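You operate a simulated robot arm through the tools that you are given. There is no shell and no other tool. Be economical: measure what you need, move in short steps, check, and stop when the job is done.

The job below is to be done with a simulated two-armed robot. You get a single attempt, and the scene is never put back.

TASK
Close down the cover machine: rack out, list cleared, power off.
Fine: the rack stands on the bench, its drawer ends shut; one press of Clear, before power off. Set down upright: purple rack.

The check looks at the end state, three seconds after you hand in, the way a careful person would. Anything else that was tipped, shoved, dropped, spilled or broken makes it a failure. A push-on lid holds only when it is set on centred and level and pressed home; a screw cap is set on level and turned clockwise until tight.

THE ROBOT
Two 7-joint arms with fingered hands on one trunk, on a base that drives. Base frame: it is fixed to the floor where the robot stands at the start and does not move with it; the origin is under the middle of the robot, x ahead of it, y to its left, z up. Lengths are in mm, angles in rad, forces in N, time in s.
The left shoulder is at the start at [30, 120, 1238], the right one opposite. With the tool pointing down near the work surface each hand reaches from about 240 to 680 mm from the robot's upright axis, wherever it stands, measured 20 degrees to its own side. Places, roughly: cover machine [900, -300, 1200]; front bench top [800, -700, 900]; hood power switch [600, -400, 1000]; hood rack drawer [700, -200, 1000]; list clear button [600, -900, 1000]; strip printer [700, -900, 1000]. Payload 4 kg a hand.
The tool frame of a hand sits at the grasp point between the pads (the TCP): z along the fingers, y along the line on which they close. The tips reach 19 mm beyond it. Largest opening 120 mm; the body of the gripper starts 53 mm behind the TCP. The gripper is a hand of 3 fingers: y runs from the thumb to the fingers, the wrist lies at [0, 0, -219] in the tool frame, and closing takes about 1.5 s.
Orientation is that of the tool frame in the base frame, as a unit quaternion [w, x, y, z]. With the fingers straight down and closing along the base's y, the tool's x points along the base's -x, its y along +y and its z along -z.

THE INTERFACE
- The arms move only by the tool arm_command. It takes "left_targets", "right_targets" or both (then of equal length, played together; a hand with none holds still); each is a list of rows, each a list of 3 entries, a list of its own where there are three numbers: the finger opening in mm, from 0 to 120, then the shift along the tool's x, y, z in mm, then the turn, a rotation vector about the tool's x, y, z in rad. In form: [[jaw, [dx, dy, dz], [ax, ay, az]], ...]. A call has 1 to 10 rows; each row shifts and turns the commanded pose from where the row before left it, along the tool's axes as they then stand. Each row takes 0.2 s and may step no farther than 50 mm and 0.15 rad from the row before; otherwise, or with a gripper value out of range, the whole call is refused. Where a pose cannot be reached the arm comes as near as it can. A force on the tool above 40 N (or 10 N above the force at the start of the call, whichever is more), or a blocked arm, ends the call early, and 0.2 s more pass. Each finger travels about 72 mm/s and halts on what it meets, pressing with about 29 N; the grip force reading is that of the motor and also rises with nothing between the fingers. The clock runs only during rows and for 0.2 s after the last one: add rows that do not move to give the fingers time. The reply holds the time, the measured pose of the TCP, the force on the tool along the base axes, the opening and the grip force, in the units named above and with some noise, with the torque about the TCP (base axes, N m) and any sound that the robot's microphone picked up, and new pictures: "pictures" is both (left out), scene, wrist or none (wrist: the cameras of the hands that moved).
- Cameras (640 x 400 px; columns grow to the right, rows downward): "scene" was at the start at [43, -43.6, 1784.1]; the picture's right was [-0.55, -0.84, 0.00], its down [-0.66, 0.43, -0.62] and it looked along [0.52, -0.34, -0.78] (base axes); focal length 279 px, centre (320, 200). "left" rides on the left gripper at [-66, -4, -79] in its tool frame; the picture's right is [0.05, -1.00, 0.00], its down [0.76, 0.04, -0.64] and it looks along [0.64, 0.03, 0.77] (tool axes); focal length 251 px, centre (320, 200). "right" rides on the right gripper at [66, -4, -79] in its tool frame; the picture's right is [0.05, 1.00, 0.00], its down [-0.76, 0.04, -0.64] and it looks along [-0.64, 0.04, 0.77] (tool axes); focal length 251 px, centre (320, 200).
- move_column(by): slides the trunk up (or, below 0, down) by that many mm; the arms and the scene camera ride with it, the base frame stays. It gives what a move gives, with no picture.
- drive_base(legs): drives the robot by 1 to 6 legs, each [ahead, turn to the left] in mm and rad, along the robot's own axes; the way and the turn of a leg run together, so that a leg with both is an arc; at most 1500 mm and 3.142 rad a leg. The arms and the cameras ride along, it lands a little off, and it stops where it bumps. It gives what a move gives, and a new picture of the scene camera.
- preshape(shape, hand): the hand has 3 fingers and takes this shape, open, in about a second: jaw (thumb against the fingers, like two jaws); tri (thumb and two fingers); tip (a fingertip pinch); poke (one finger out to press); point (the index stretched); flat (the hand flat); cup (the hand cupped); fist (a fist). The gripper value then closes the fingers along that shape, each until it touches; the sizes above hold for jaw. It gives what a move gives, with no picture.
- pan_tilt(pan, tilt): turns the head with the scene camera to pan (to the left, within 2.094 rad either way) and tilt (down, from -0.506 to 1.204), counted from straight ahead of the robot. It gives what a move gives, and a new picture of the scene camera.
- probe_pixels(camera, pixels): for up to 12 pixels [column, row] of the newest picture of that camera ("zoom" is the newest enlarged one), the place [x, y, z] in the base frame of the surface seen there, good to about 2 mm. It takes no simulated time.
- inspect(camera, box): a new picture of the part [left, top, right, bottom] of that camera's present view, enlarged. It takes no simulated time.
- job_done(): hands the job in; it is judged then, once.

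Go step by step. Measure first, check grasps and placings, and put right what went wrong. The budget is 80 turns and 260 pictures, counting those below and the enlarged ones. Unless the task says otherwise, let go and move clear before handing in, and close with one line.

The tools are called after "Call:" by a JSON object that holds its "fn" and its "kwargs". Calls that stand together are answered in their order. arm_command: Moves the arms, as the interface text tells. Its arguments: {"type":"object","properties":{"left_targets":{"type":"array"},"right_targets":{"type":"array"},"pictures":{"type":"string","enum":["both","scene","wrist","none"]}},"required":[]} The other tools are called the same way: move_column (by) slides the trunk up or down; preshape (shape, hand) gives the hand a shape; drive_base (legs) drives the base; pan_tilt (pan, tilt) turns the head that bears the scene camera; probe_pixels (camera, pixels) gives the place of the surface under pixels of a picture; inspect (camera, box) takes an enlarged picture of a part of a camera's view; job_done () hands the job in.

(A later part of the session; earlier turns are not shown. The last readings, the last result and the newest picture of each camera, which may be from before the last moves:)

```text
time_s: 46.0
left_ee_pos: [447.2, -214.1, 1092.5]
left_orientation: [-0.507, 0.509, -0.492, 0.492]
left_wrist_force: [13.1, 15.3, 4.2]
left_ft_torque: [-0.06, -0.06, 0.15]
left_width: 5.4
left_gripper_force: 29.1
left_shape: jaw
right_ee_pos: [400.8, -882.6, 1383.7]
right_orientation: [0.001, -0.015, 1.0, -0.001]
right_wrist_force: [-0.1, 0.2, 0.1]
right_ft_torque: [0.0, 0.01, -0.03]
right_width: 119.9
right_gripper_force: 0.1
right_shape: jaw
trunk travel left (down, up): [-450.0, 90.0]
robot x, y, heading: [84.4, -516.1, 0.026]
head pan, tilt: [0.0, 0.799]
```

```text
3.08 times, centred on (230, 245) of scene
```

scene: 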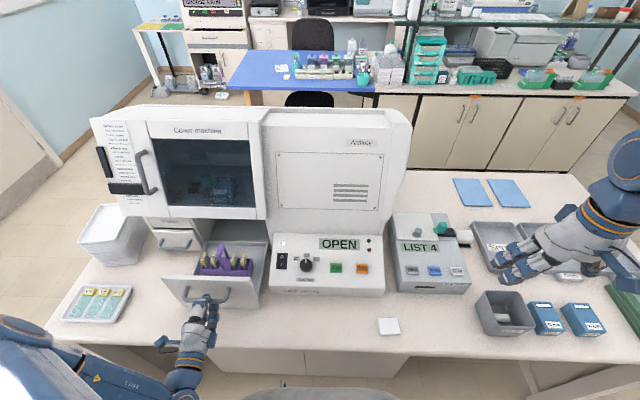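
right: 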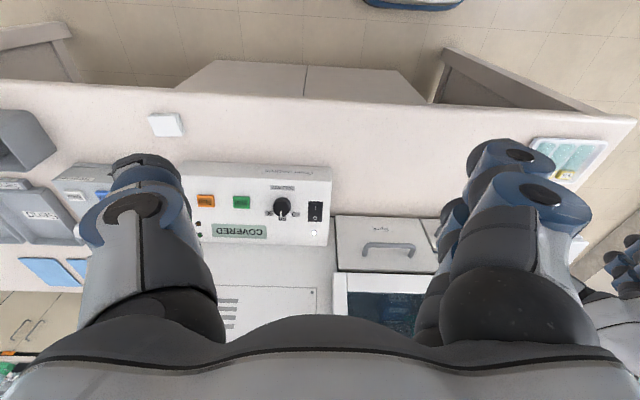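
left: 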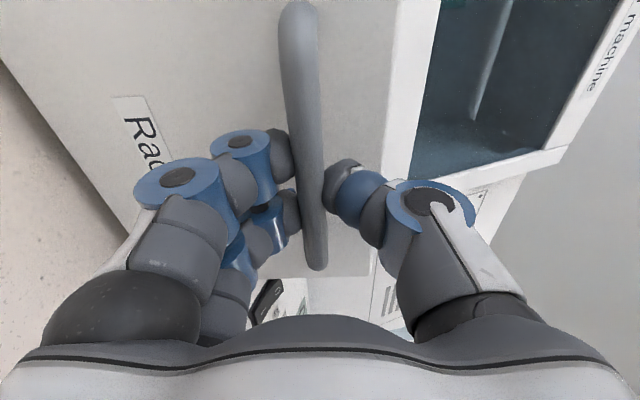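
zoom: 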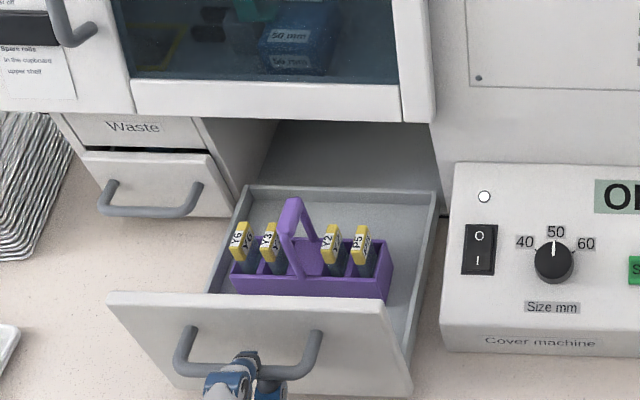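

The drawer is fully out and the purple rack, with its A-shaped handle at zoom (295,205), is accessible. I'll measure the rack.

Call:
{"fn": "probe_pixels", "kwargs": {"camera": "zoom", "pixels": [[293, 205], [282, 230], [318, 230], [300, 270], [240, 285], [385, 295], [240, 240], [360, 240], [375, 250], [310, 290], [210, 292], [425, 280]]}}

Call:
{"fn": "arm_command", "kwargs": {"left_targets": [[60, [0, 0, 0], [0, 0, 0]], [120, [0, 0, 0], [0, 0, 0]], [120, [0, 0, 0], [0, 0, 0]], [120, [0, 0, 0], [0, 0, 0]], [120, [0, 0, 0], [0, 0, 0]], [120, [0, 0, 0], [0, 0, 0]]], "pictures": "scene"}}

```text
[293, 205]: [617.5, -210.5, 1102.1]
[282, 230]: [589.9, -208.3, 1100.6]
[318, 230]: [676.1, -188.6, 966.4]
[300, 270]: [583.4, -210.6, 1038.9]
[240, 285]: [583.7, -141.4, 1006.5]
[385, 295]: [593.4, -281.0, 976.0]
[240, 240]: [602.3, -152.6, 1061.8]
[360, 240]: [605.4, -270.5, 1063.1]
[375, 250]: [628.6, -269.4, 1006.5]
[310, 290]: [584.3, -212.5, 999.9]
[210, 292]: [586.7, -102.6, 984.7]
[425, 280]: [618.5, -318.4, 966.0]
```

```text
time_s: 47.4
left_ee_pos: [445.1, -214.7, 1092.5]
left_orientation: [-0.507, 0.509, -0.491, 0.493]
left_wrist_force: [-0.7, 0.4, 0.7]
left_ft_torque: [-0.02, 0.0, 0.01]
left_width: 119.9
left_gripper_force: 0.0
left_shape: jaw
right_ee_pos: [396.7, -884.1, 1383.9]
right_orientation: [0.001, -0.015, 1.0, 0.0]
right_wrist_force: [-0.4, 0.7, -0.7]
right_ft_torque: [-0.02, -0.02, -0.03]
right_width: 120.0
right_gripper_force: 0.1
right_shape: jaw
trunk travel left (down, up): [-450.0, 90.0]
robot x, y, heading: [84.9, -515.0, 0.027]
head pan, tilt: [0.0, 0.799]
```

scene: 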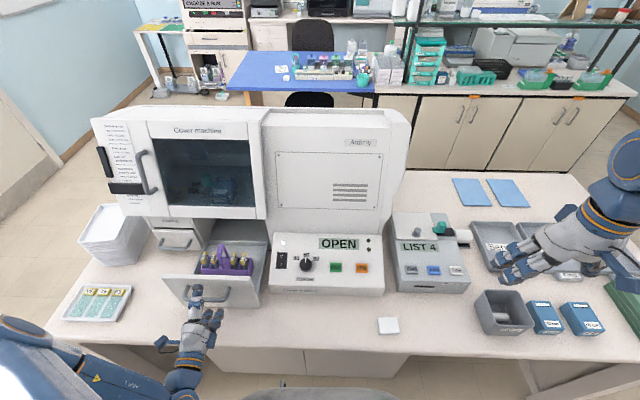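

The rack's handle runs along x at y≈-210, z≈1102, x≈585-640. I'll back off the drawer handle, rise, and start turning the hand to point mostly down with the jaws closing along y.

Call:
{"fn": "arm_command", "kwargs": {"left_targets": [[120, [0, 0, -20], [0, 0, 0]], [120, [0, 0, -18], [0, 0, 0]], [120, [0, -45, 0], [0, 0, 0]], [120, [0, -45, 0], [0, 0, 0]], [120, [0, -45, 0], [0, 0, 0]], [120, [0, -45, 0], [0, 0, 0]], [120, [0, -20, 0], [-0.0627, 0.0627, 0.1087]], [120, [0, 0, 0], [-0.0627, 0.0627, 0.1087]], [120, [0, 0, 0], [-0.0627, 0.0627, 0.1087]], [120, [0, 0, 0], [-0.0627, 0.0627, 0.1087]]], "pictures": "scene"}}

```text
time_s: 49.6
left_ee_pos: [437.9, -163.8, 1236.4]
left_orientation: [0.469, -0.384, 0.706, -0.366]
left_wrist_force: [-0.1, -0.5, 0.8]
left_ft_torque: [-0.02, 0.06, 0.0]
left_width: 119.7
left_gripper_force: 0.1
left_shape: jaw
left hand out of reach, approached as far as the arm can: row 4, 5, 6, 7
right_ee_pos: [396.4, -884.2, 1383.3]
right_orientation: [0.001, -0.016, 1.0, -0.001]
right_wrist_force: [-1.4, -0.4, 0.5]
right_ft_torque: [-0.01, 0.01, 0.02]
right_width: 120.3
right_gripper_force: 0.2
right_shape: jaw
trunk travel left (down, up): [-450.0, 90.0]
robot x, y, heading: [85.2, -519.3, 0.03]
head pan, tilt: [0.0, 0.799]
```

scene: 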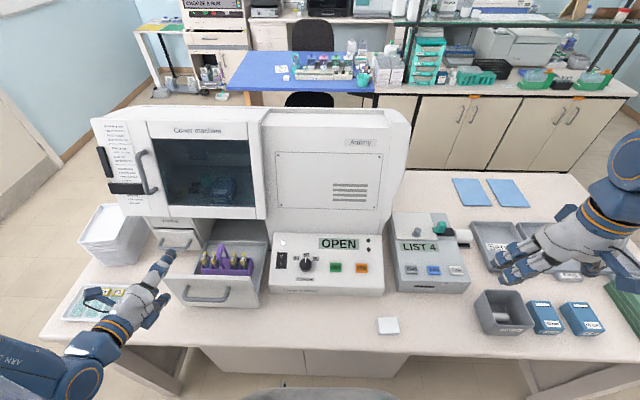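

The arm came near its inner limit but is clear of the handle. I'll continue the rotation.

Call:
{"fn": "arm_command", "kwargs": {"left_targets": [[120, [0, 0, 20], [-0.0627, 0.0627, 0.1087]], [120, [0, 0, 20], [-0.0627, 0.0627, 0.1087]], [120, [0, 0, 20], [-0.0627, 0.0627, 0.1087]], [120, [0, 0, 0], [-0.0627, 0.0627, 0.1087]], [120, [0, 0, 0], [-0.0627, 0.0627, 0.1087]], [120, [0, 0, 0], [-0.0627, 0.0627, 0.1087]], [120, [0, 0, 0], [-0.0627, 0.0627, 0.1087]], [120, [0, 0, 0], [-0.0627, 0.0627, 0.1087]], [120, [0, 0, 0], [-0.0627, 0.0627, 0.1087]], [120, [0, 0, 0], [0, 0, 0]]]}}

```text
time_s: 51.8
left_ee_pos: [493.3, -174.8, 1212.6]
left_orientation: [0.259, -0.015, 0.966, 0.004]
left_wrist_force: [0.3, 0.3, 0.6]
left_ft_torque: [-0.02, 0.02, -0.04]
left_width: 119.7
left_gripper_force: 0.0
left_shape: jaw
right_ee_pos: [397.4, -883.3, 1384.8]
right_orientation: [0.001, -0.016, 1.0, -0.001]
right_wrist_force: [0.3, 0.8, 0.3]
right_ft_torque: [0.02, 0.01, 0.01]
right_width: 120.1
right_gripper_force: 0.1
right_shape: jaw
trunk travel left (down, up): [-450.0, 90.0]
robot x, y, heading: [85.5, -517.4, 0.025]
head pan, tilt: [0.0, 0.799]
```

scene: 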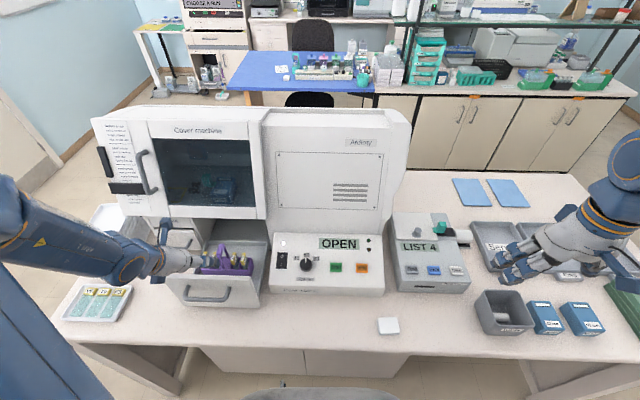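
left: 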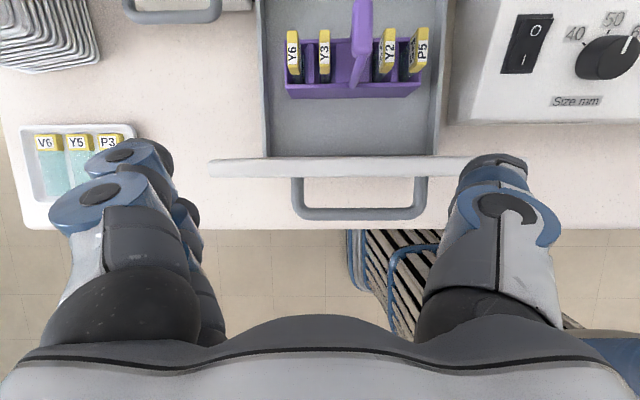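

The hand is at the intended 30° pitch, and the left picture shows the rack handle edge-on at (362,40). I'll measure it and the drawer interior.

Call:
{"fn": "probe_pixels", "kwargs": {"camera": "left", "pixels": [[362, 8], [361, 30], [358, 60], [354, 80], [290, 92], [418, 88], [300, 45], [420, 50], [270, 120], [435, 120], [325, 50], [385, 50]]}}

Call:
{"fn": "inspect", "kwargs": {"camera": "left", "box": [240, 0, 480, 150]}}

```text
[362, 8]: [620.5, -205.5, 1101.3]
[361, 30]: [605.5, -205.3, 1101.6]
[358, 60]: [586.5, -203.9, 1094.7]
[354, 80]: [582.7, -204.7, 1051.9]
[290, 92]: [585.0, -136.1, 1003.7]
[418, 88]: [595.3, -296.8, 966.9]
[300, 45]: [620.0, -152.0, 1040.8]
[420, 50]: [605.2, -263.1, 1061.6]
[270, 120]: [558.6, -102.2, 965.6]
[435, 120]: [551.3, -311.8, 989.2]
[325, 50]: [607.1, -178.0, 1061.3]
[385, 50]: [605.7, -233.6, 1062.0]
```

```text
2.67 times, centred on (360, 75) of left
```

zoom: 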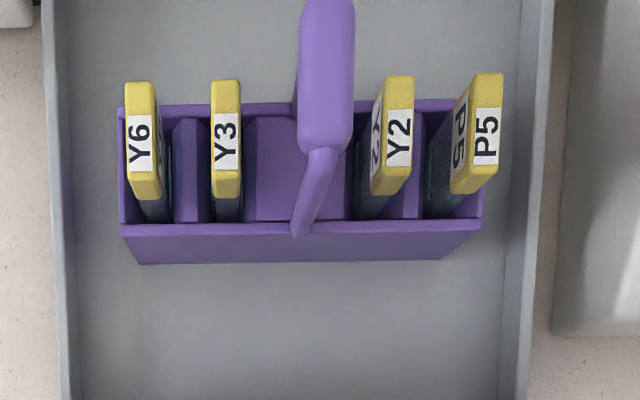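

The handle centre line is y≈-208, with its top at z≈1101 between x 586 and about 640. I'll move to 60 mm above it.

Call:
{"fn": "arm_command", "kwargs": {"left_targets": [[120, [-24.5, -11, 36.9], [0, 0, 0]], [120, [-24.5, -11, 36.9], [0, 0, 0]], [120, [-24.5, -11, 36.9], [0, 0, 0]], [120, [0, 0, 0], [0, 0, 0]]]}}

```text
time_s: 52.8
left_ee_pos: [612.5, -203.8, 1154.5]
left_orientation: [0.259, -0.016, 0.966, 0.004]
left_wrist_force: [-0.7, 0.3, 0.0]
left_ft_torque: [-0.01, 0.0, -0.02]
left_width: 120.0
left_gripper_force: 0.0
left_shape: jaw
right_ee_pos: [396.6, -884.9, 1382.7]
right_orientation: [0.001, -0.015, 1.0, 0.0]
right_wrist_force: [-0.2, -0.3, 0.4]
right_ft_torque: [0.03, 0.0, 0.0]
right_width: 120.3
right_gripper_force: 0.0
right_shape: jaw
trunk travel left (down, up): [-450.0, 90.0]
robot x, y, heading: [84.4, -515.3, 0.027]
head pan, tilt: [0.0, 0.799]
```

scene: 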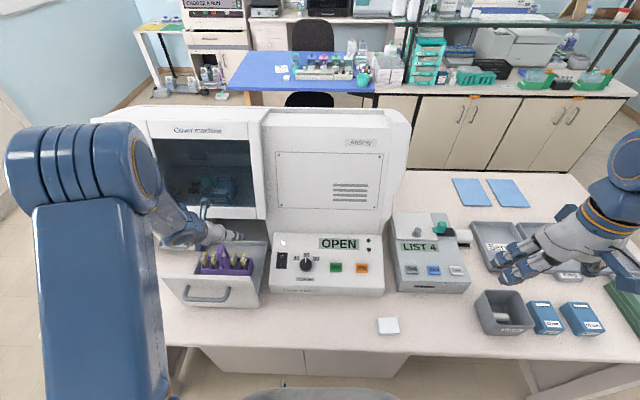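
left: 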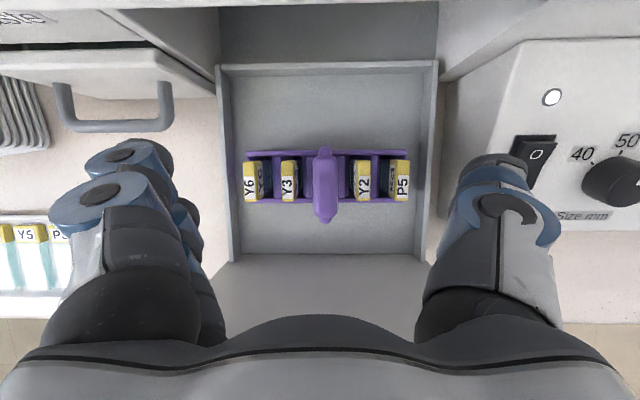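

The handle is now directly below, at (325,155-222) in the left picture. I'll probe its ends for exact centring.

Call:
{"fn": "probe_pixels", "kwargs": {"camera": "left", "pixels": [[326, 152], [325, 170], [325, 190], [325, 210], [325, 220], [316, 190], [335, 190], [265, 153], [385, 153]]}}

```text
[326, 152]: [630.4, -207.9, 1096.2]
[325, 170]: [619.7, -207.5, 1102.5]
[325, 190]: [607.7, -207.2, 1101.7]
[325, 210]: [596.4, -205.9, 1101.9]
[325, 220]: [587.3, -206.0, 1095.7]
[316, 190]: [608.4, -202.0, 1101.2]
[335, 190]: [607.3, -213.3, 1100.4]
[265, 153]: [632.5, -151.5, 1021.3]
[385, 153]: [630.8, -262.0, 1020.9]
```

The handle is centred at x≈609, y≈-207.5 and is about 12 wide. I'll descend vertically onto it and close.

Call:
{"fn": "arm_command", "kwargs": {"left_targets": [[120, [17, -2, 26], [0, 0, 0]], [120, [17, -2, 26], [0, 0, 0]], [0, [0, 0, 0], [0, 0, 0]], [0, [0, 0, 0], [0, 0, 0]], [0, [0, 0, 0], [0, 0, 0]], [0, [0, 0, 0], [0, 0, 0]], [0, [0, 0, 0], [0, 0, 0]], [0, [0, 0, 0], [0, 0, 0]], [0, [0, 0, 0], [0, 0, 0]], [0, [0, 0, 0], [0, 0, 0]]]}}

```text
time_s: 55.0
left_ee_pos: [608.6, -206.7, 1093.2]
left_orientation: [0.259, -0.016, 0.966, 0.003]
left_wrist_force: [-0.8, -0.9, -2.1]
left_ft_torque: [-0.12, 0.0, -0.04]
left_width: 7.9
left_gripper_force: 28.9
left_shape: jaw
right_ee_pos: [397.8, -884.3, 1384.8]
right_orientation: [0.001, -0.016, 1.0, 0.0]
right_wrist_force: [0.5, 0.3, -0.5]
right_ft_torque: [-0.02, -0.01, 0.01]
right_width: 119.8
right_gripper_force: 0.1
right_shape: jaw
trunk travel left (down, up): [-450.0, 90.0]
robot x, y, heading: [87.1, -514.0, 0.031]
head pan, tilt: [0.0, 0.799]
```

scene: 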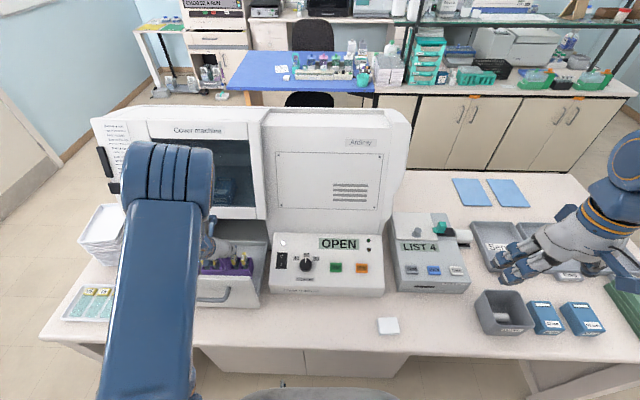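
left: 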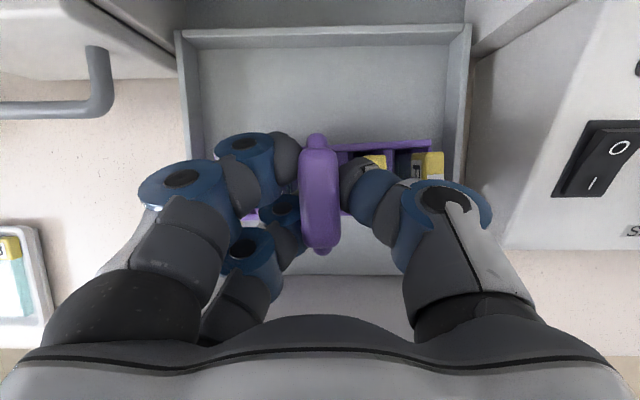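

The rack handle is gripped, width 8 at 29 N. I'll lift straight up 180 mm.

Call:
{"fn": "arm_command", "kwargs": {"left_targets": [[0, [-7.5, 0, -13], [0, 0, 0]], [0, [-7.5, 0, -13], [0, 0, 0]], [0, [-15, 0, -26], [0, 0, 0]], [0, [-15, 0, -26], [0, 0, 0]], [0, [-15, 0, -26], [0, 0, 0]], [0, [-15, 0, -26], [0, 0, 0]], [0, [-15, 0, -26], [0, 0, 0]], [0, [0, 0, 0], [0, 0, 0]]]}}

```text
time_s: 56.8
left_ee_pos: [608.1, -205.9, 1270.4]
left_orientation: [0.259, -0.016, 0.966, 0.003]
left_wrist_force: [0.9, -0.6, -4.2]
left_ft_torque: [-0.04, -0.02, 0.0]
left_width: 8.3
left_gripper_force: 29.2
left_shape: jaw
right_ee_pos: [398.6, -882.4, 1384.4]
right_orientation: [0.001, -0.015, 1.0, -0.001]
right_wrist_force: [0.4, -0.5, 0.5]
right_ft_torque: [-0.01, -0.03, 0.01]
right_width: 120.4
right_gripper_force: 0.1
right_shape: jaw
trunk travel left (down, up): [-450.0, 90.0]
robot x, y, heading: [87.3, -518.3, 0.025]
head pan, tilt: [0.0, 0.799]
```

scene: 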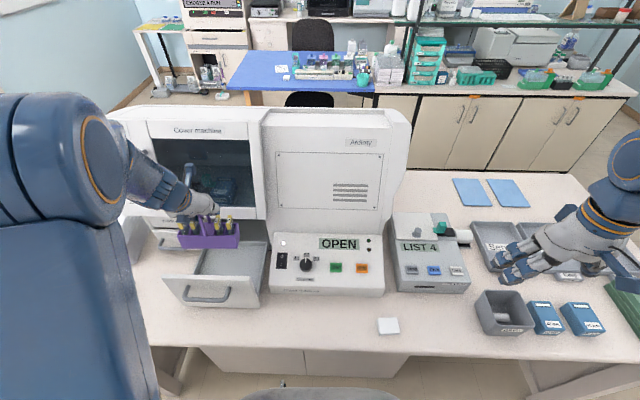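
left: 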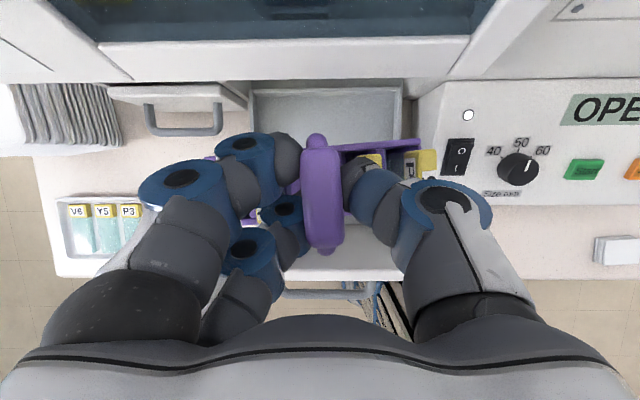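

The rack hangs level. I'll carry it right and toward me, to the free space in front of the control box at about (478,-455).

Call:
{"fn": "arm_command", "kwargs": {"left_targets": [[0, [7, -15, -4], [0, 0, 0]], [0, [14, -29, -8], [0, 0, 0]], [0, [14, -29, -8], [0, 0, 0]], [0, [14, -29, -8], [0, 0, 0]], [0, [14, -29, -8], [0, 0, 0]], [0, [14, -29, -8], [0, 0, 0]], [0, [14, -29, -8], [0, 0, 0]], [0, [14, -29, -8], [0, 0, 0]], [0, [8, -29, -5], [0, 0, 0]], [0, [0, 0, 0], [0, 0, 0]]]}}

```text
time_s: 59.0
left_ee_pos: [485.4, -458.0, 1271.6]
left_orientation: [0.259, -0.015, 0.966, 0.002]
left_wrist_force: [-0.7, 0.4, -3.7]
left_ft_torque: [0.0, -0.03, -0.03]
left_width: 8.1
left_gripper_force: 29.3
left_shape: jaw
right_ee_pos: [398.4, -883.3, 1384.4]
right_orientation: [0.002, -0.016, 1.0, -0.001]
right_wrist_force: [-0.6, 0.1, 0.2]
right_ft_torque: [-0.03, 0.0, -0.02]
right_width: 120.0
right_gripper_force: 0.1
right_shape: jaw
trunk travel left (down, up): [-450.0, 90.0]
robot x, y, heading: [87.3, -514.6, 0.024]
head pan, tilt: [0.0, 0.799]
```

scene: 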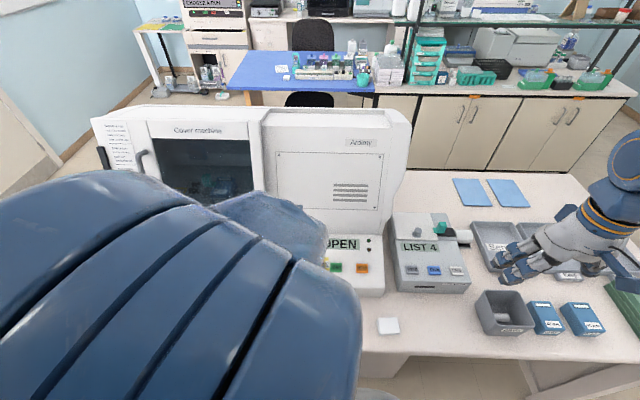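
left: 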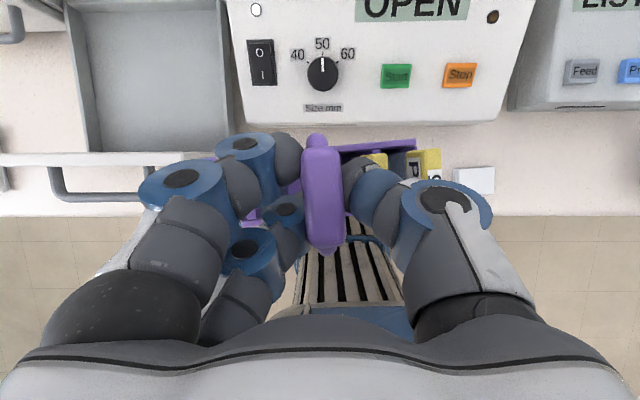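

The position over the bench is good: the rack would cover x 460-510, y -386 to -530. I'll lower it to just above the bench.

Call:
{"fn": "arm_command", "kwargs": {"left_targets": [[0, [15, 0, 26], [0, 0, 0]], [0, [20, 0, 34.6], [0, 0, 0]], [0, [20, 0, 34.6], [0, 0, 0]], [0, [20, 0, 34.6], [0, 0, 0]], [0, [15, 0, 26], [0, 0, 0]], [0, [5, 0, 8.7], [0, 0, 0]], [0, [0, 0, 0], [0, 0, 0]]]}}

```text
time_s: 60.6
left_ee_pos: [487.0, -459.5, 1082.3]
left_orientation: [0.259, -0.016, 0.966, 0.004]
left_wrist_force: [0.3, 0.4, -4.0]
left_ft_torque: [-0.02, -0.01, 0.0]
left_width: 8.2
left_gripper_force: 29.0
left_shape: jaw
right_ee_pos: [397.1, -883.7, 1384.1]
right_orientation: [0.001, -0.016, 1.0, 0.0]
right_wrist_force: [-0.9, -0.8, 0.3]
right_ft_torque: [-0.01, -0.05, -0.01]
right_width: 120.1
right_gripper_force: 0.0
right_shape: jaw
trunk travel left (down, up): [-450.0, 90.0]
robot x, y, heading: [86.5, -515.0, 0.025]
head pan, tilt: [0.0, 0.799]
```

scene: 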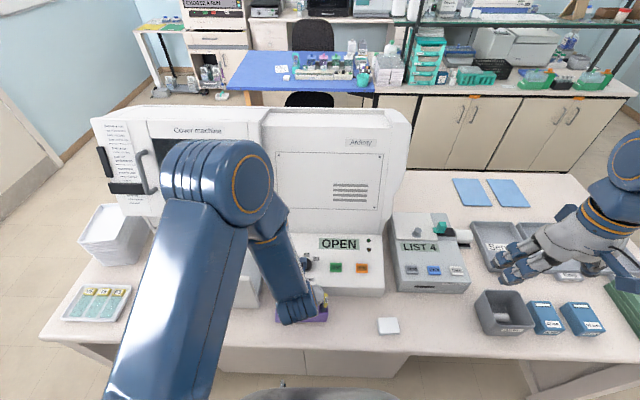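
left: 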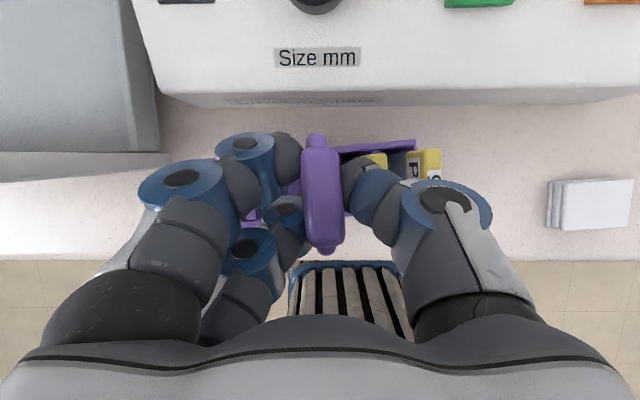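

About 14 mm remain by calculation. I'll lower in small steps and watch the force.

Call:
{"fn": "arm_command", "kwargs": {"left_targets": [[0, [2.5, 0, 4.3], [0, 0, 0]], [0, [2, 0, 3.5], [0, 0, 0]], [0, [1, 0, 1.7], [0, 0, 0]], [0, [0.75, 0, 1.3], [0, 0, 0]], [0, [0, 0, 0], [0, 0, 0]]], "pictures": "none"}}

```text
time_s: 61.8
left_ee_pos: [488.9, -460.0, 1069.5]
left_orientation: [0.26, -0.016, 0.966, 0.003]
left_wrist_force: [0.4, 1.2, -0.4]
left_ft_torque: [-0.13, -0.11, 0.0]
left_width: 8.4
left_gripper_force: 28.5
left_shape: jaw
right_ee_pos: [396.6, -884.2, 1384.7]
right_orientation: [0.001, -0.016, 1.0, 0.0]
right_wrist_force: [-0.7, 0.1, -0.1]
right_ft_torque: [-0.01, -0.01, 0.02]
right_width: 120.1
right_gripper_force: 0.1
right_shape: jaw
trunk travel left (down, up): [-450.0, 90.0]
robot x, y, heading: [87.6, -515.2, 0.03]
head pan, tilt: [0.0, 0.799]
```

The vertical load went from -4 N to about 0, so the rack is standing on the bench. I'll nudge it 0.7 mm and open.

Call:
{"fn": "arm_command", "kwargs": {"left_targets": [[0, [0.35, 0, 0.6], [0, 0, 0]], [20, [0, 0, 0], [0, 0, 0]], [40, [0, 0, 0], [0, 0, 0]], [60, [0, 0, 0], [0, 0, 0]], [80, [0, 0, 0], [0, 0, 0]], [80, [0, 0, 0], [0, 0, 0]], [80, [0, 0, 0], [0, 0, 0]]], "pictures": "wrist"}}

```text
time_s: 63.4
left_ee_pos: [487.8, -460.0, 1069.7]
left_orientation: [0.258, -0.016, 0.966, 0.004]
left_wrist_force: [0.1, 0.2, 0.2]
left_ft_torque: [0.04, 0.01, -0.02]
left_width: 79.2
left_gripper_force: 0.0
left_shape: jaw
right_ee_pos: [397.3, -883.9, 1385.0]
right_orientation: [0.001, -0.016, 1.0, 0.001]
right_wrist_force: [0.0, 0.3, -0.5]
right_ft_torque: [0.03, 0.01, -0.02]
right_width: 120.1
right_gripper_force: 0.0
right_shape: jaw
trunk travel left (down, up): [-450.0, 90.0]
robot x, y, heading: [86.7, -515.9, 0.034]
head pan, tilt: [0.0, 0.799]
```

left: 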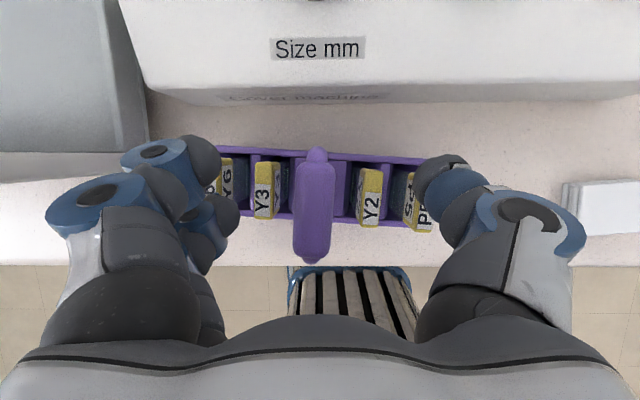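

The rack stands upright on the bench with the fingers clear. I'll rise straight up, then go to in front of the drawer handle with closed fingers.

Call:
{"fn": "arm_command", "kwargs": {"left_targets": [[80, [-10, 0, -17.3], [0, 0, 0]], [80, [-20, 0, -34.6], [0, 0, 0]], [80, [-20, 0, -34.6], [0, 0, 0]], [80, [-15, 0, -26], [0, 0, 0]], [0, [13.4, 41.7, -7.75], [0, 0, 0]], [0, [13.4, 41.7, -7.75], [0, 0, 0]], [0, [13.4, 41.7, -7.75], [0, 0, 0]], [0, [13.4, 41.7, -7.75], [0, 0, 0]], [0, [13.4, 41.7, -7.75], [0, 0, 0]], [0, [13.4, 41.7, -7.75], [0, 0, 0]]]}}

Call:
{"fn": "pan_tilt", "kwargs": {"pan": 0.25, "tilt": 0.95}}

```text
time_s: 65.6
left_ee_pos: [442.9, -212.5, 1197.1]
left_orientation: [0.259, -0.015, 0.966, 0.004]
left_wrist_force: [0.4, 1.0, 0.0]
left_ft_torque: [-0.03, -0.04, -0.02]
left_width: 0.2
left_gripper_force: 29.2
left_shape: jaw
left hand out of reach, approached as far as the arm can: row 6, 7, 8, 9
right_ee_pos: [396.6, -883.5, 1384.9]
right_orientation: [0.002, -0.016, 1.0, 0.0]
right_wrist_force: [-0.3, 0.4, 0.0]
right_ft_torque: [-0.02, 0.02, -0.01]
right_width: 120.2
right_gripper_force: 0.2
right_shape: jaw
trunk travel left (down, up): [-450.0, 90.0]
robot x, y, heading: [87.9, -514.7, 0.028]
head pan, tilt: [0.0, 0.799]
```

scene: 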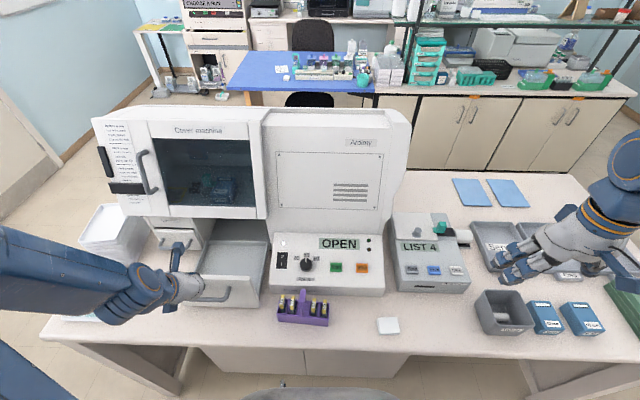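
left: 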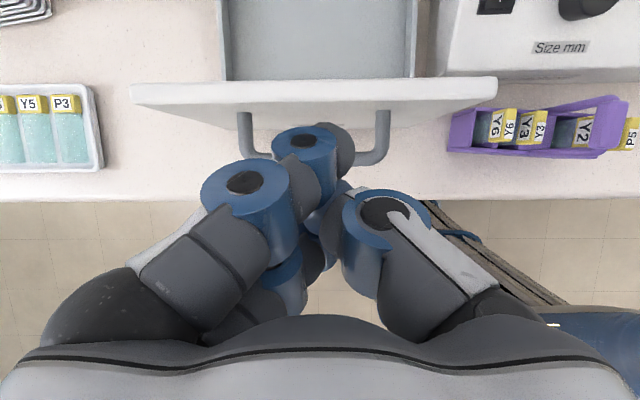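

```text
time_s: 66.3
left_ee_pos: [444.6, -213.7, 1196.4]
left_orientation: [0.258, -0.014, 0.966, 0.004]
left_wrist_force: [0.5, -0.4, 0.5]
left_ft_torque: [0.0, 0.02, -0.01]
left_width: 0.0
left_gripper_force: 28.6
left_shape: jaw
right_ee_pos: [398.0, -886.0, 1384.3]
right_orientation: [0.002, -0.014, 1.0, 0.0]
right_wrist_force: [0.3, -0.4, -0.6]
right_ft_torque: [0.0, -0.03, 0.0]
right_width: 120.0
right_gripper_force: 0.0
right_shape: jaw
trunk travel left (down, up): [-450.0, 90.0]
robot x, y, heading: [86.3, -517.8, 0.027]
head pan, tilt: [0.25, 0.949]
```

scene: 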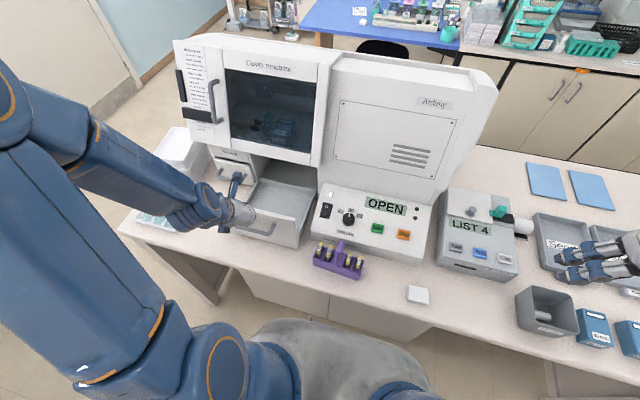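

The rack stands well, but the hand hit its inner reach limit at x=443, right over the handle bar. I'll drive back 90 mm so the hand can come down in front of the handle.

Call:
{"fn": "drive_base", "kwargs": {"legs": [[-90, 0]]}}

```text
time_s: 67.5
left_ee_pos: [350.3, -216.4, 1196.6]
left_orientation: [0.259, -0.015, 0.966, 0.004]
left_wrist_force: [0.0, -0.3, 0.2]
left_ft_torque: [-0.01, -0.01, -0.01]
left_width: 0.0
left_gripper_force: 29.2
left_shape: jaw
right_ee_pos: [301.5, -889.0, 1384.4]
right_orientation: [0.002, -0.016, 1.0, 0.0]
right_wrist_force: [-0.6, -0.8, 0.1]
right_ft_torque: [-0.01, 0.01, 0.02]
right_width: 120.0
right_gripper_force: 0.0
right_shape: jaw
trunk travel left (down, up): [-450.0, 90.0]
robot x, y, heading: [-7.0, -518.8, 0.02]
head pan, tilt: [0.25, 0.949]
```

scene: 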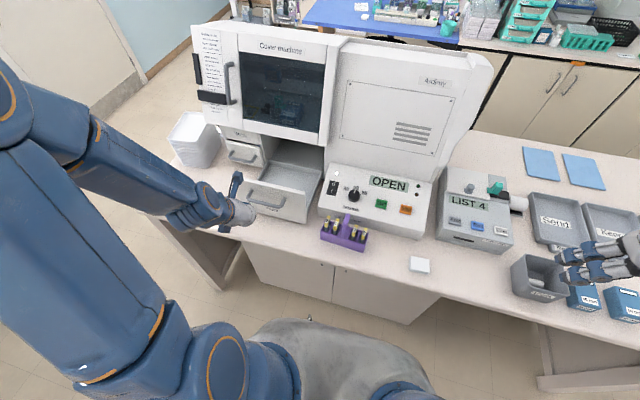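

The hand is at x=350, clear of the bar. I'll lower it to handle height.

Call:
{"fn": "arm_command", "kwargs": {"left_targets": [[0, [17.8, 0, 30.9], [0, 0, 0]], [0, [17.8, 0, 30.9], [0, 0, 0]], [0, [17.8, 0, 30.9], [0, 0, 0]], [0, [0, 0, 0], [0, 0, 0]]]}}

```text
time_s: 68.5
left_ee_pos: [351.2, -217.7, 1089.9]
left_orientation: [0.259, -0.014, 0.966, 0.003]
left_wrist_force: [-0.7, -0.1, 0.5]
left_ft_torque: [-0.01, -0.04, 0.0]
left_width: 0.0
left_gripper_force: 28.6
left_shape: jaw
right_ee_pos: [303.6, -887.8, 1382.4]
right_orientation: [0.001, -0.014, 1.0, 0.0]
right_wrist_force: [0.4, 0.4, 0.1]
right_ft_torque: [-0.01, 0.03, 0.0]
right_width: 119.9
right_gripper_force: 0.0
right_shape: jaw
trunk travel left (down, up): [-450.0, 90.0]
robot x, y, heading: [-5.9, -517.5, 0.031]
head pan, tilt: [0.25, 0.949]
```

scene: 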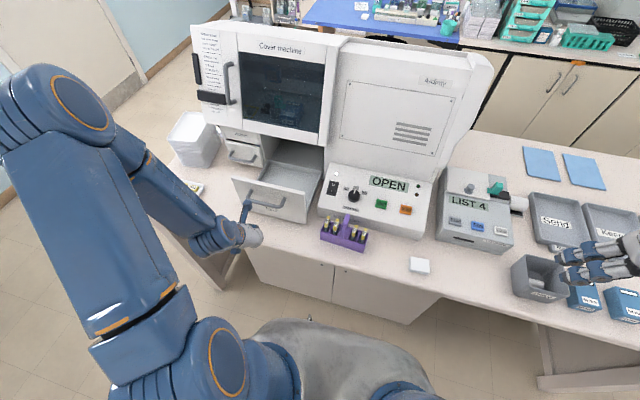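
left: 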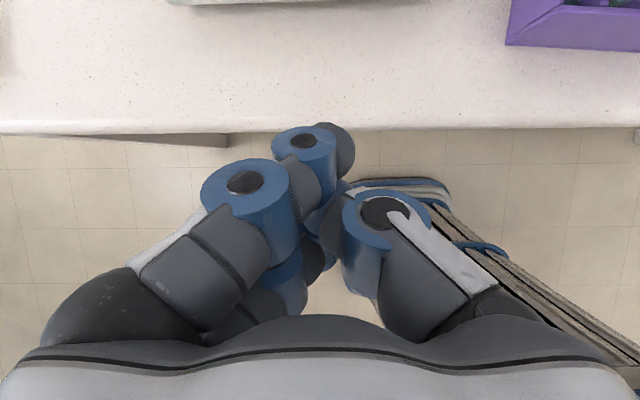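

The hand is in front of the handle at bar height. I'll push forward along +x.

Call:
{"fn": "arm_command", "kwargs": {"left_targets": [[0, [-21.65, 0, 12.5], [0, 0, 0]], [0, [-21.65, 0, 12.5], [0, 0, 0]], [0, [-21.65, 0, 12.5], [0, 0, 0]], [0, [-21.65, 0, 12.5], [0, 0, 0]], [0, [-21.65, 0, 12.5], [0, 0, 0]], [0, [-21.65, 0, 12.5], [0, 0, 0]], [0, [-21.65, 0, 12.5], [0, 0, 0]], [0, [-21.65, 0, 12.5], [0, 0, 0]]]}}

```text
time_s: 70.3
left_ee_pos: [551.2, -210.7, 1091.2]
left_orientation: [0.259, -0.014, 0.966, 0.004]
left_wrist_force: [-0.1, -0.2, 0.4]
left_ft_torque: [-0.01, -0.02, -0.02]
left_width: 0.0
left_gripper_force: 29.2
left_shape: jaw
right_ee_pos: [303.6, -887.8, 1384.2]
right_orientation: [0.001, -0.015, 1.0, -0.001]
right_wrist_force: [0.5, 0.3, 0.3]
right_ft_torque: [0.01, -0.01, 0.01]
right_width: 120.3
right_gripper_force: 0.0
right_shape: jaw
trunk travel left (down, up): [-450.0, 90.0]
robot x, y, heading: [-7.4, -518.6, 0.026]
head pan, tilt: [0.25, 0.949]
```

scene: 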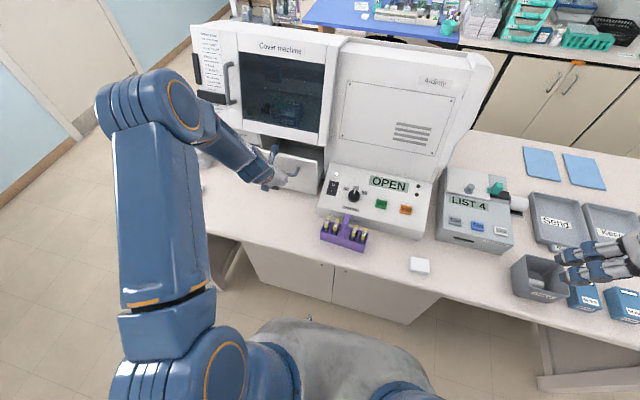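
left: 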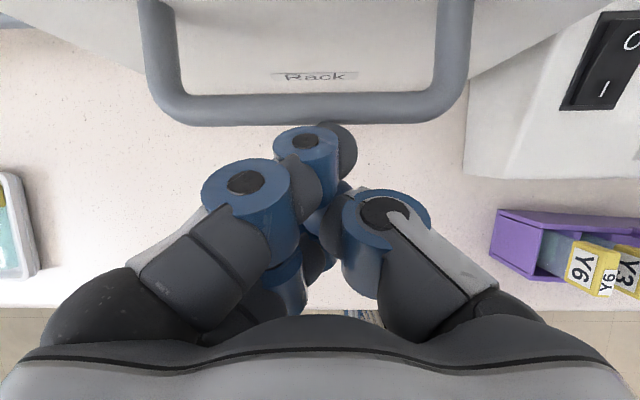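

The drawer is moving in, with its face near (300,170) in the scene. I'll keep pushing until it is home.

Call:
{"fn": "arm_command", "kwargs": {"left_targets": [[0, [-17.3, 0, 10], [0, 0, 0]], [0, [-17.3, 0, 10], [0, 0, 0]], [0, [-13, 0, 7.5], [0, 0, 0]], [0, [-8.7, 0, 5], [0, 0, 0]], [0, [-8.7, 0, 5], [0, 0, 0]], [0, [-8.7, 0, 5], [0, 0, 0]]]}}

```text
time_s: 71.7
left_ee_pos: [628.4, -208.9, 1087.7]
left_orientation: [0.255, -0.014, 0.967, 0.002]
left_wrist_force: [-37.2, -0.3, -4.9]
left_ft_torque: [0.02, 0.08, -0.15]
left_width: 0.3
left_gripper_force: 29.3
left_shape: jaw
right_ee_pos: [296.0, -886.8, 1385.4]
right_orientation: [0.003, -0.015, 1.0, 0.0]
right_wrist_force: [0.3, -0.1, -0.4]
right_ft_torque: [0.02, 0.05, -0.02]
right_width: 119.7
right_gripper_force: 0.1
right_shape: jaw
trunk travel left (down, up): [-450.0, 90.0]
robot x, y, heading: [-9.1, -518.7, 0.025]
head pan, tilt: [0.25, 0.949]
```

scene: 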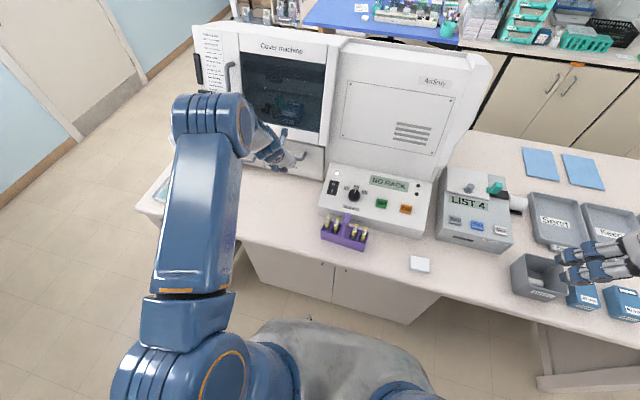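
left: 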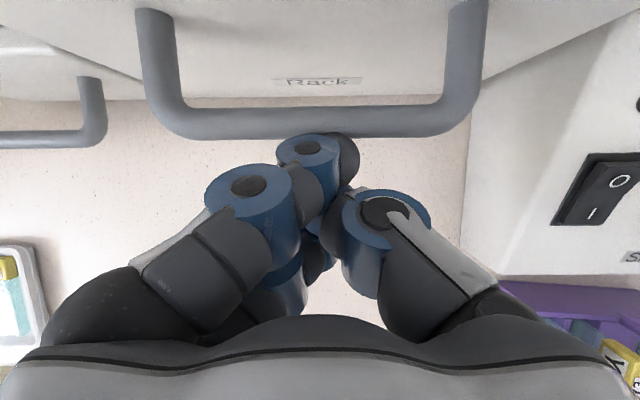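

The display reads NO RACK and the push met 37 N, so the drawer is home. I'll check the bar's x and back the hand away.

Call:
{"fn": "probe_pixels", "kwargs": {"camera": "left", "pixels": [[250, 120], [400, 120], [315, 82], [320, 60]]}}

Call:
{"fn": "arm_command", "kwargs": {"left_targets": [[0, [26, 0, -15], [0, 0, 0]], [0, [34.6, 0, -20], [0, 0, 0]], [0, [34.6, 0, -20], [0, 0, 0]], [0, [-21, 0, -36], [0, 0, 0]], [0, [-21, 0, -36], [0, 0, 0]], [0, [-21, 0, -36], [0, 0, 0]], [0, [-15, 0, -26], [0, 0, 0]]]}}

Call:
{"fn": "inspect", "kwargs": {"camera": "scene", "box": [220, 120, 420, 250]}}

```text
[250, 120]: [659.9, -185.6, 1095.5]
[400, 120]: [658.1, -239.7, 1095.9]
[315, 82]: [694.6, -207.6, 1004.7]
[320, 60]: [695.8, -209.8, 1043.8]
```

```text
time_s: 73.3
left_ee_pos: [531.1, -212.5, 1242.6]
left_orientation: [0.26, -0.014, 0.966, 0.005]
left_wrist_force: [-0.4, -0.4, 0.6]
left_ft_torque: [0.01, -0.03, -0.01]
left_width: 0.2
left_gripper_force: 29.3
left_shape: jaw
right_ee_pos: [302.2, -889.0, 1384.7]
right_orientation: [0.001, -0.015, 1.0, 0.0]
right_wrist_force: [0.9, -0.3, -0.1]
right_ft_torque: [0.02, -0.01, -0.03]
right_width: 120.0
right_gripper_force: 0.0
right_shape: jaw
trunk travel left (down, up): [-450.0, 90.0]
robot x, y, heading: [-5.2, -516.0, 0.03]
head pan, tilt: [0.25, 0.949]
```

scene: 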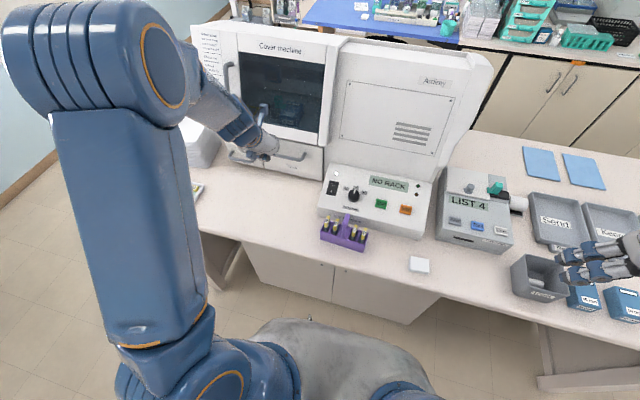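
left: 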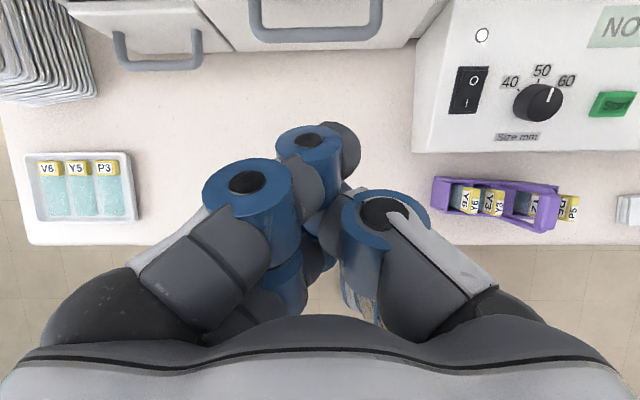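

```text
3.08 times, centred on (320, 185) of scene
```

zoom: 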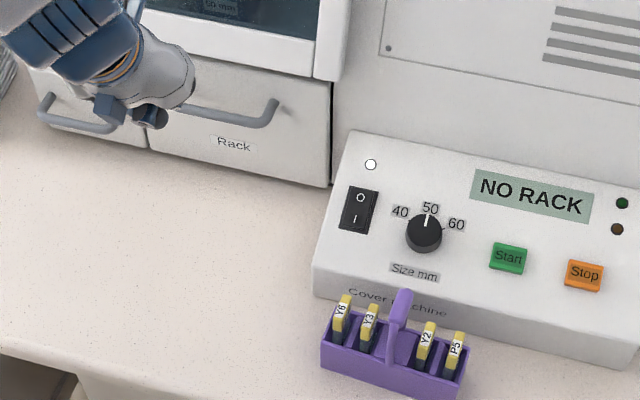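

The drawer face is flush at x≈695 with the display on NO RACK. I'll pull the left hand back a little, drive forward 90 mm again, and set the right hand to the poke shape.

Call:
{"fn": "arm_command", "kwargs": {"left_targets": [[0, [35, 0, -20], [0, 0, 0]], [0, [35, 0, -20], [0, 0, 0]]], "pictures": "none"}}

Call:
{"fn": "drive_base", "kwargs": {"legs": [[95, 0]]}}

Call:
{"fn": "preshape", "kwargs": {"hand": "right", "shape": "poke"}}

Call:
{"fn": "arm_command", "kwargs": {"right_targets": [[0, [0, 0, 5], [0, 0, 0]]]}}

```text
time_s: 73.9
left_ee_pos: [444.9, -214.8, 1244.2]
left_orientation: [0.26, -0.014, 0.965, 0.003]
left_wrist_force: [-0.9, 0.1, -0.5]
left_ft_torque: [-0.02, -0.03, 0.0]
left_width: 0.0
left_gripper_force: 29.2
left_shape: jaw
right_ee_pos: [300.1, -886.8, 1384.7]
right_orientation: [0.001, -0.015, 1.0, 0.0]
right_wrist_force: [0.3, 0.4, -0.1]
right_ft_torque: [-0.02, -0.02, 0.0]
right_width: 119.9
right_gripper_force: 0.1
right_shape: jaw
trunk travel left (down, up): [-450.0, 90.0]
robot x, y, heading: [-1.9, -520.8, 0.028]
head pan, tilt: [0.25, 0.949]
```

```text
time_s: 75.0
left_ee_pos: [543.2, -212.0, 1242.7]
left_orientation: [0.259, -0.014, 0.966, 0.003]
left_wrist_force: [0.2, 0.5, -1.0]
left_ft_torque: [0.0, 0.03, -0.02]
left_width: 0.1
left_gripper_force: 28.7
left_shape: jaw
right_ee_pos: [397.8, -885.7, 1383.9]
right_orientation: [0.001, -0.015, 1.0, -0.001]
right_wrist_force: [-0.8, 0.2, 1.0]
right_ft_torque: [0.02, 0.03, 0.02]
right_width: 120.0
right_gripper_force: 0.0
right_shape: jaw
trunk travel left (down, up): [-450.0, 90.0]
robot x, y, heading: [87.2, -510.1, 0.028]
head pan, tilt: [0.25, 0.949]
```

scene: 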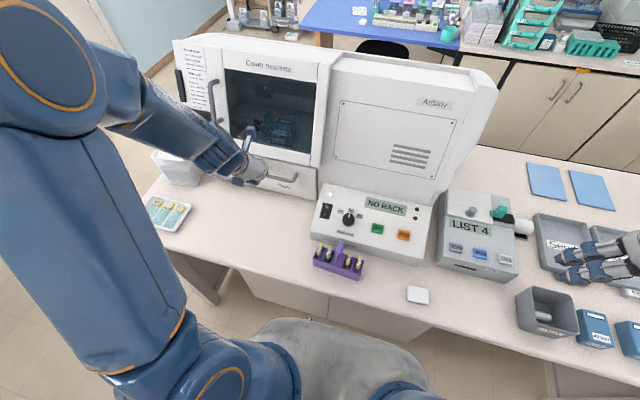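

```text
time_s: 75.9
left_ee_pos: [540.8, -213.0, 1242.6]
left_orientation: [0.26, -0.014, 0.966, 0.003]
left_wrist_force: [-0.6, 0.2, -0.5]
left_ft_torque: [-0.02, -0.03, -0.01]
left_width: 0.3
left_gripper_force: 28.7
left_shape: jaw
right_ee_pos: [397.3, -885.1, 1385.9]
right_orientation: [0.002, -0.015, 1.0, 0.0]
right_wrist_force: [-0.2, 0.2, 1.0]
right_ft_torque: [0.01, 0.02, 0.01]
right_width: 0.0
right_gripper_force: 0.2
right_shape: poke
trunk travel left (down, up): [-450.0, 90.0]
robot x, y, heading: [85.7, -516.6, 0.023]
head pan, tilt: [0.25, 0.949]
```

```text
time_s: 76.3
left_ee_pos: [543.4, -212.8, 1243.3]
left_orientation: [0.258, -0.014, 0.966, 0.003]
left_wrist_force: [0.3, -0.3, 1.3]
left_ft_torque: [0.03, -0.01, -0.02]
left_width: 0.1
left_gripper_force: 29.3
left_shape: jaw
right_ee_pos: [398.3, -885.8, 1380.2]
right_orientation: [0.0, -0.015, 1.0, 0.001]
right_wrist_force: [-0.7, -1.3, -0.6]
right_ft_torque: [-0.02, -0.03, 0.02]
right_width: 0.0
right_gripper_force: 0.1
right_shape: poke
trunk travel left (down, up): [-450.0, 90.0]
robot x, y, heading: [86.7, -515.2, 0.023]
head pan, tilt: [0.25, 0.949]
```

scene: 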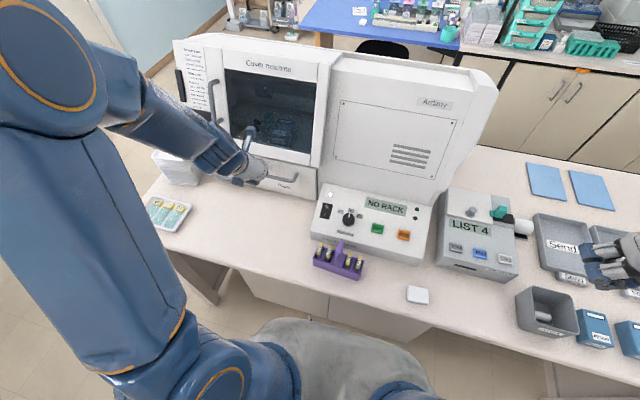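
right: 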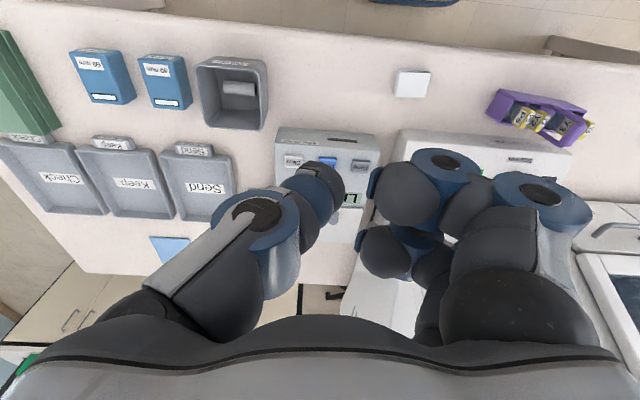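

In the right picture one digit extends to about (330,185). I'll zoom in and probe to find where its tip sits relative to the TCP.

Call:
{"fn": "inspect", "kwargs": {"camera": "right", "box": [240, 130, 500, 290]}}

Call:
{"fn": "probe_pixels", "kwargs": {"camera": "right", "pixels": [[330, 175], [335, 190], [320, 200], [325, 165], [310, 190], [342, 180], [400, 200], [390, 240], [440, 165]]}}

Call:
{"fn": "inspect", "kwargs": {"camera": "scene", "box": [500, 180, 640, 320]}}

```text
2.46 times, centred on (370, 210) of right
```

zoom: 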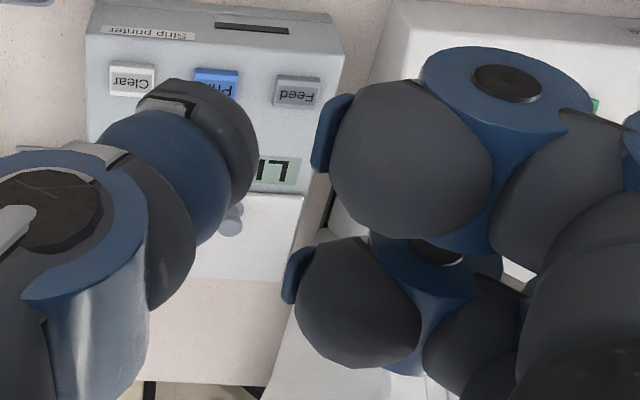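

```text
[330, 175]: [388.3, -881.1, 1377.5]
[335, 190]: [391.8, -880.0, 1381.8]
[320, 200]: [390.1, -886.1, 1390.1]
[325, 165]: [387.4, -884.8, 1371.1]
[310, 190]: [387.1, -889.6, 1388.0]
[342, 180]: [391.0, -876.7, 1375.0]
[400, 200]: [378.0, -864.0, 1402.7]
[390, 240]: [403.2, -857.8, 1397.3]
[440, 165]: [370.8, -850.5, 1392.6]
```

```text
2.86 times, centred on (570, 250) of scene
```

zoom: 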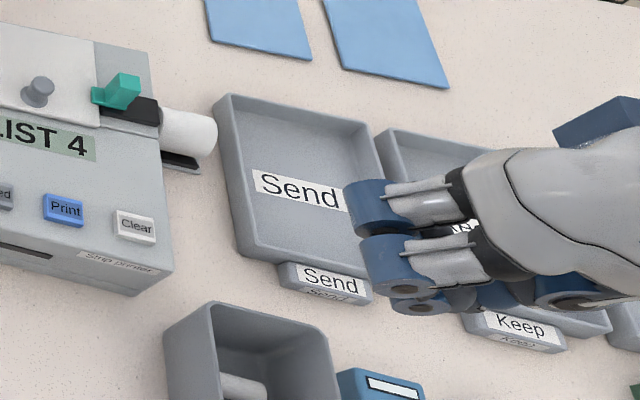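

The poke digit's tip is at the TCP in plan, with two curled fingers on the +y side. I'll move over Clear at (600,-925), staying high, and tilt slightly so the curled fingers lift away from the Print button.

Call:
{"fn": "arm_command", "kwargs": {"right_targets": [[0, [-40, -9, 0], [0, 0, 0]], [0, [-40, -9, 0], [0, 0, 0]], [0, [-40, -9, 0], [0, 0, 0]], [0, [-40, -9, 0], [0, 0, 0]], [0, [-41, -9, 0], [0, 0, 0]], [0, [0, 0, 45], [0, 0, 0]], [0, [0, 0, 45], [0, 0, 0]], [0, [0, 0, 45], [0, 0, 0]], [0, [0, 0, 45], [-0.15, 0, 0]], [0, [0, 0, 0], [-0.15, 0, 0]]]}}

```text
time_s: 78.5
left_ee_pos: [542.2, -213.7, 1244.8]
left_orientation: [0.259, -0.014, 0.966, 0.003]
left_wrist_force: [-0.2, -0.6, -0.1]
left_ft_torque: [0.01, -0.02, 0.0]
left_width: 0.0
left_gripper_force: 29.8
left_shape: jaw
right_ee_pos: [600.6, -927.2, 1198.2]
right_orientation: [-0.001, -0.015, 0.988, 0.151]
right_wrist_force: [1.0, 0.4, 0.1]
right_ft_torque: [0.0, 0.01, 0.01]
right_width: 0.0
right_gripper_force: 0.0
right_shape: poke
trunk travel left (down, up): [-450.0, 90.0]
robot x, y, heading: [87.2, -516.8, 0.029]
head pan, tilt: [0.25, 0.949]
```

scene: 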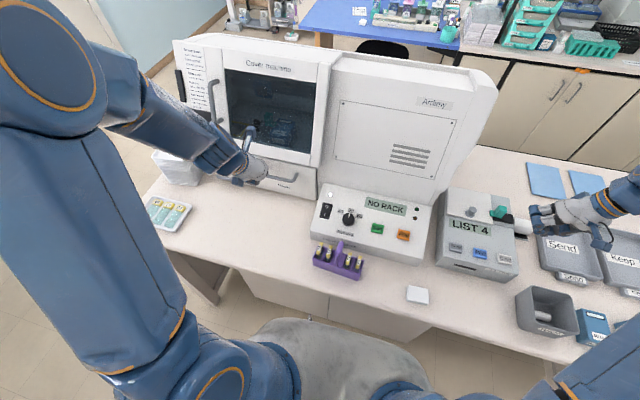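
right: 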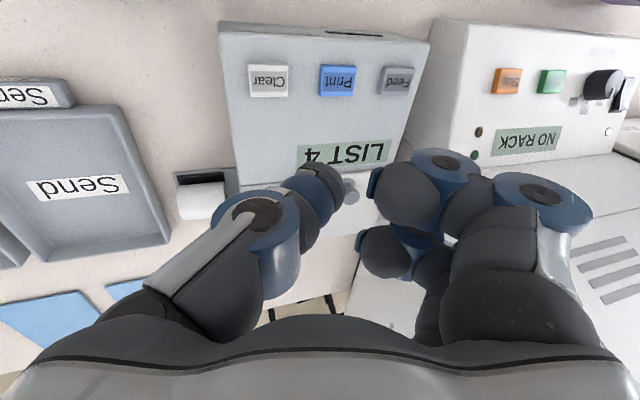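

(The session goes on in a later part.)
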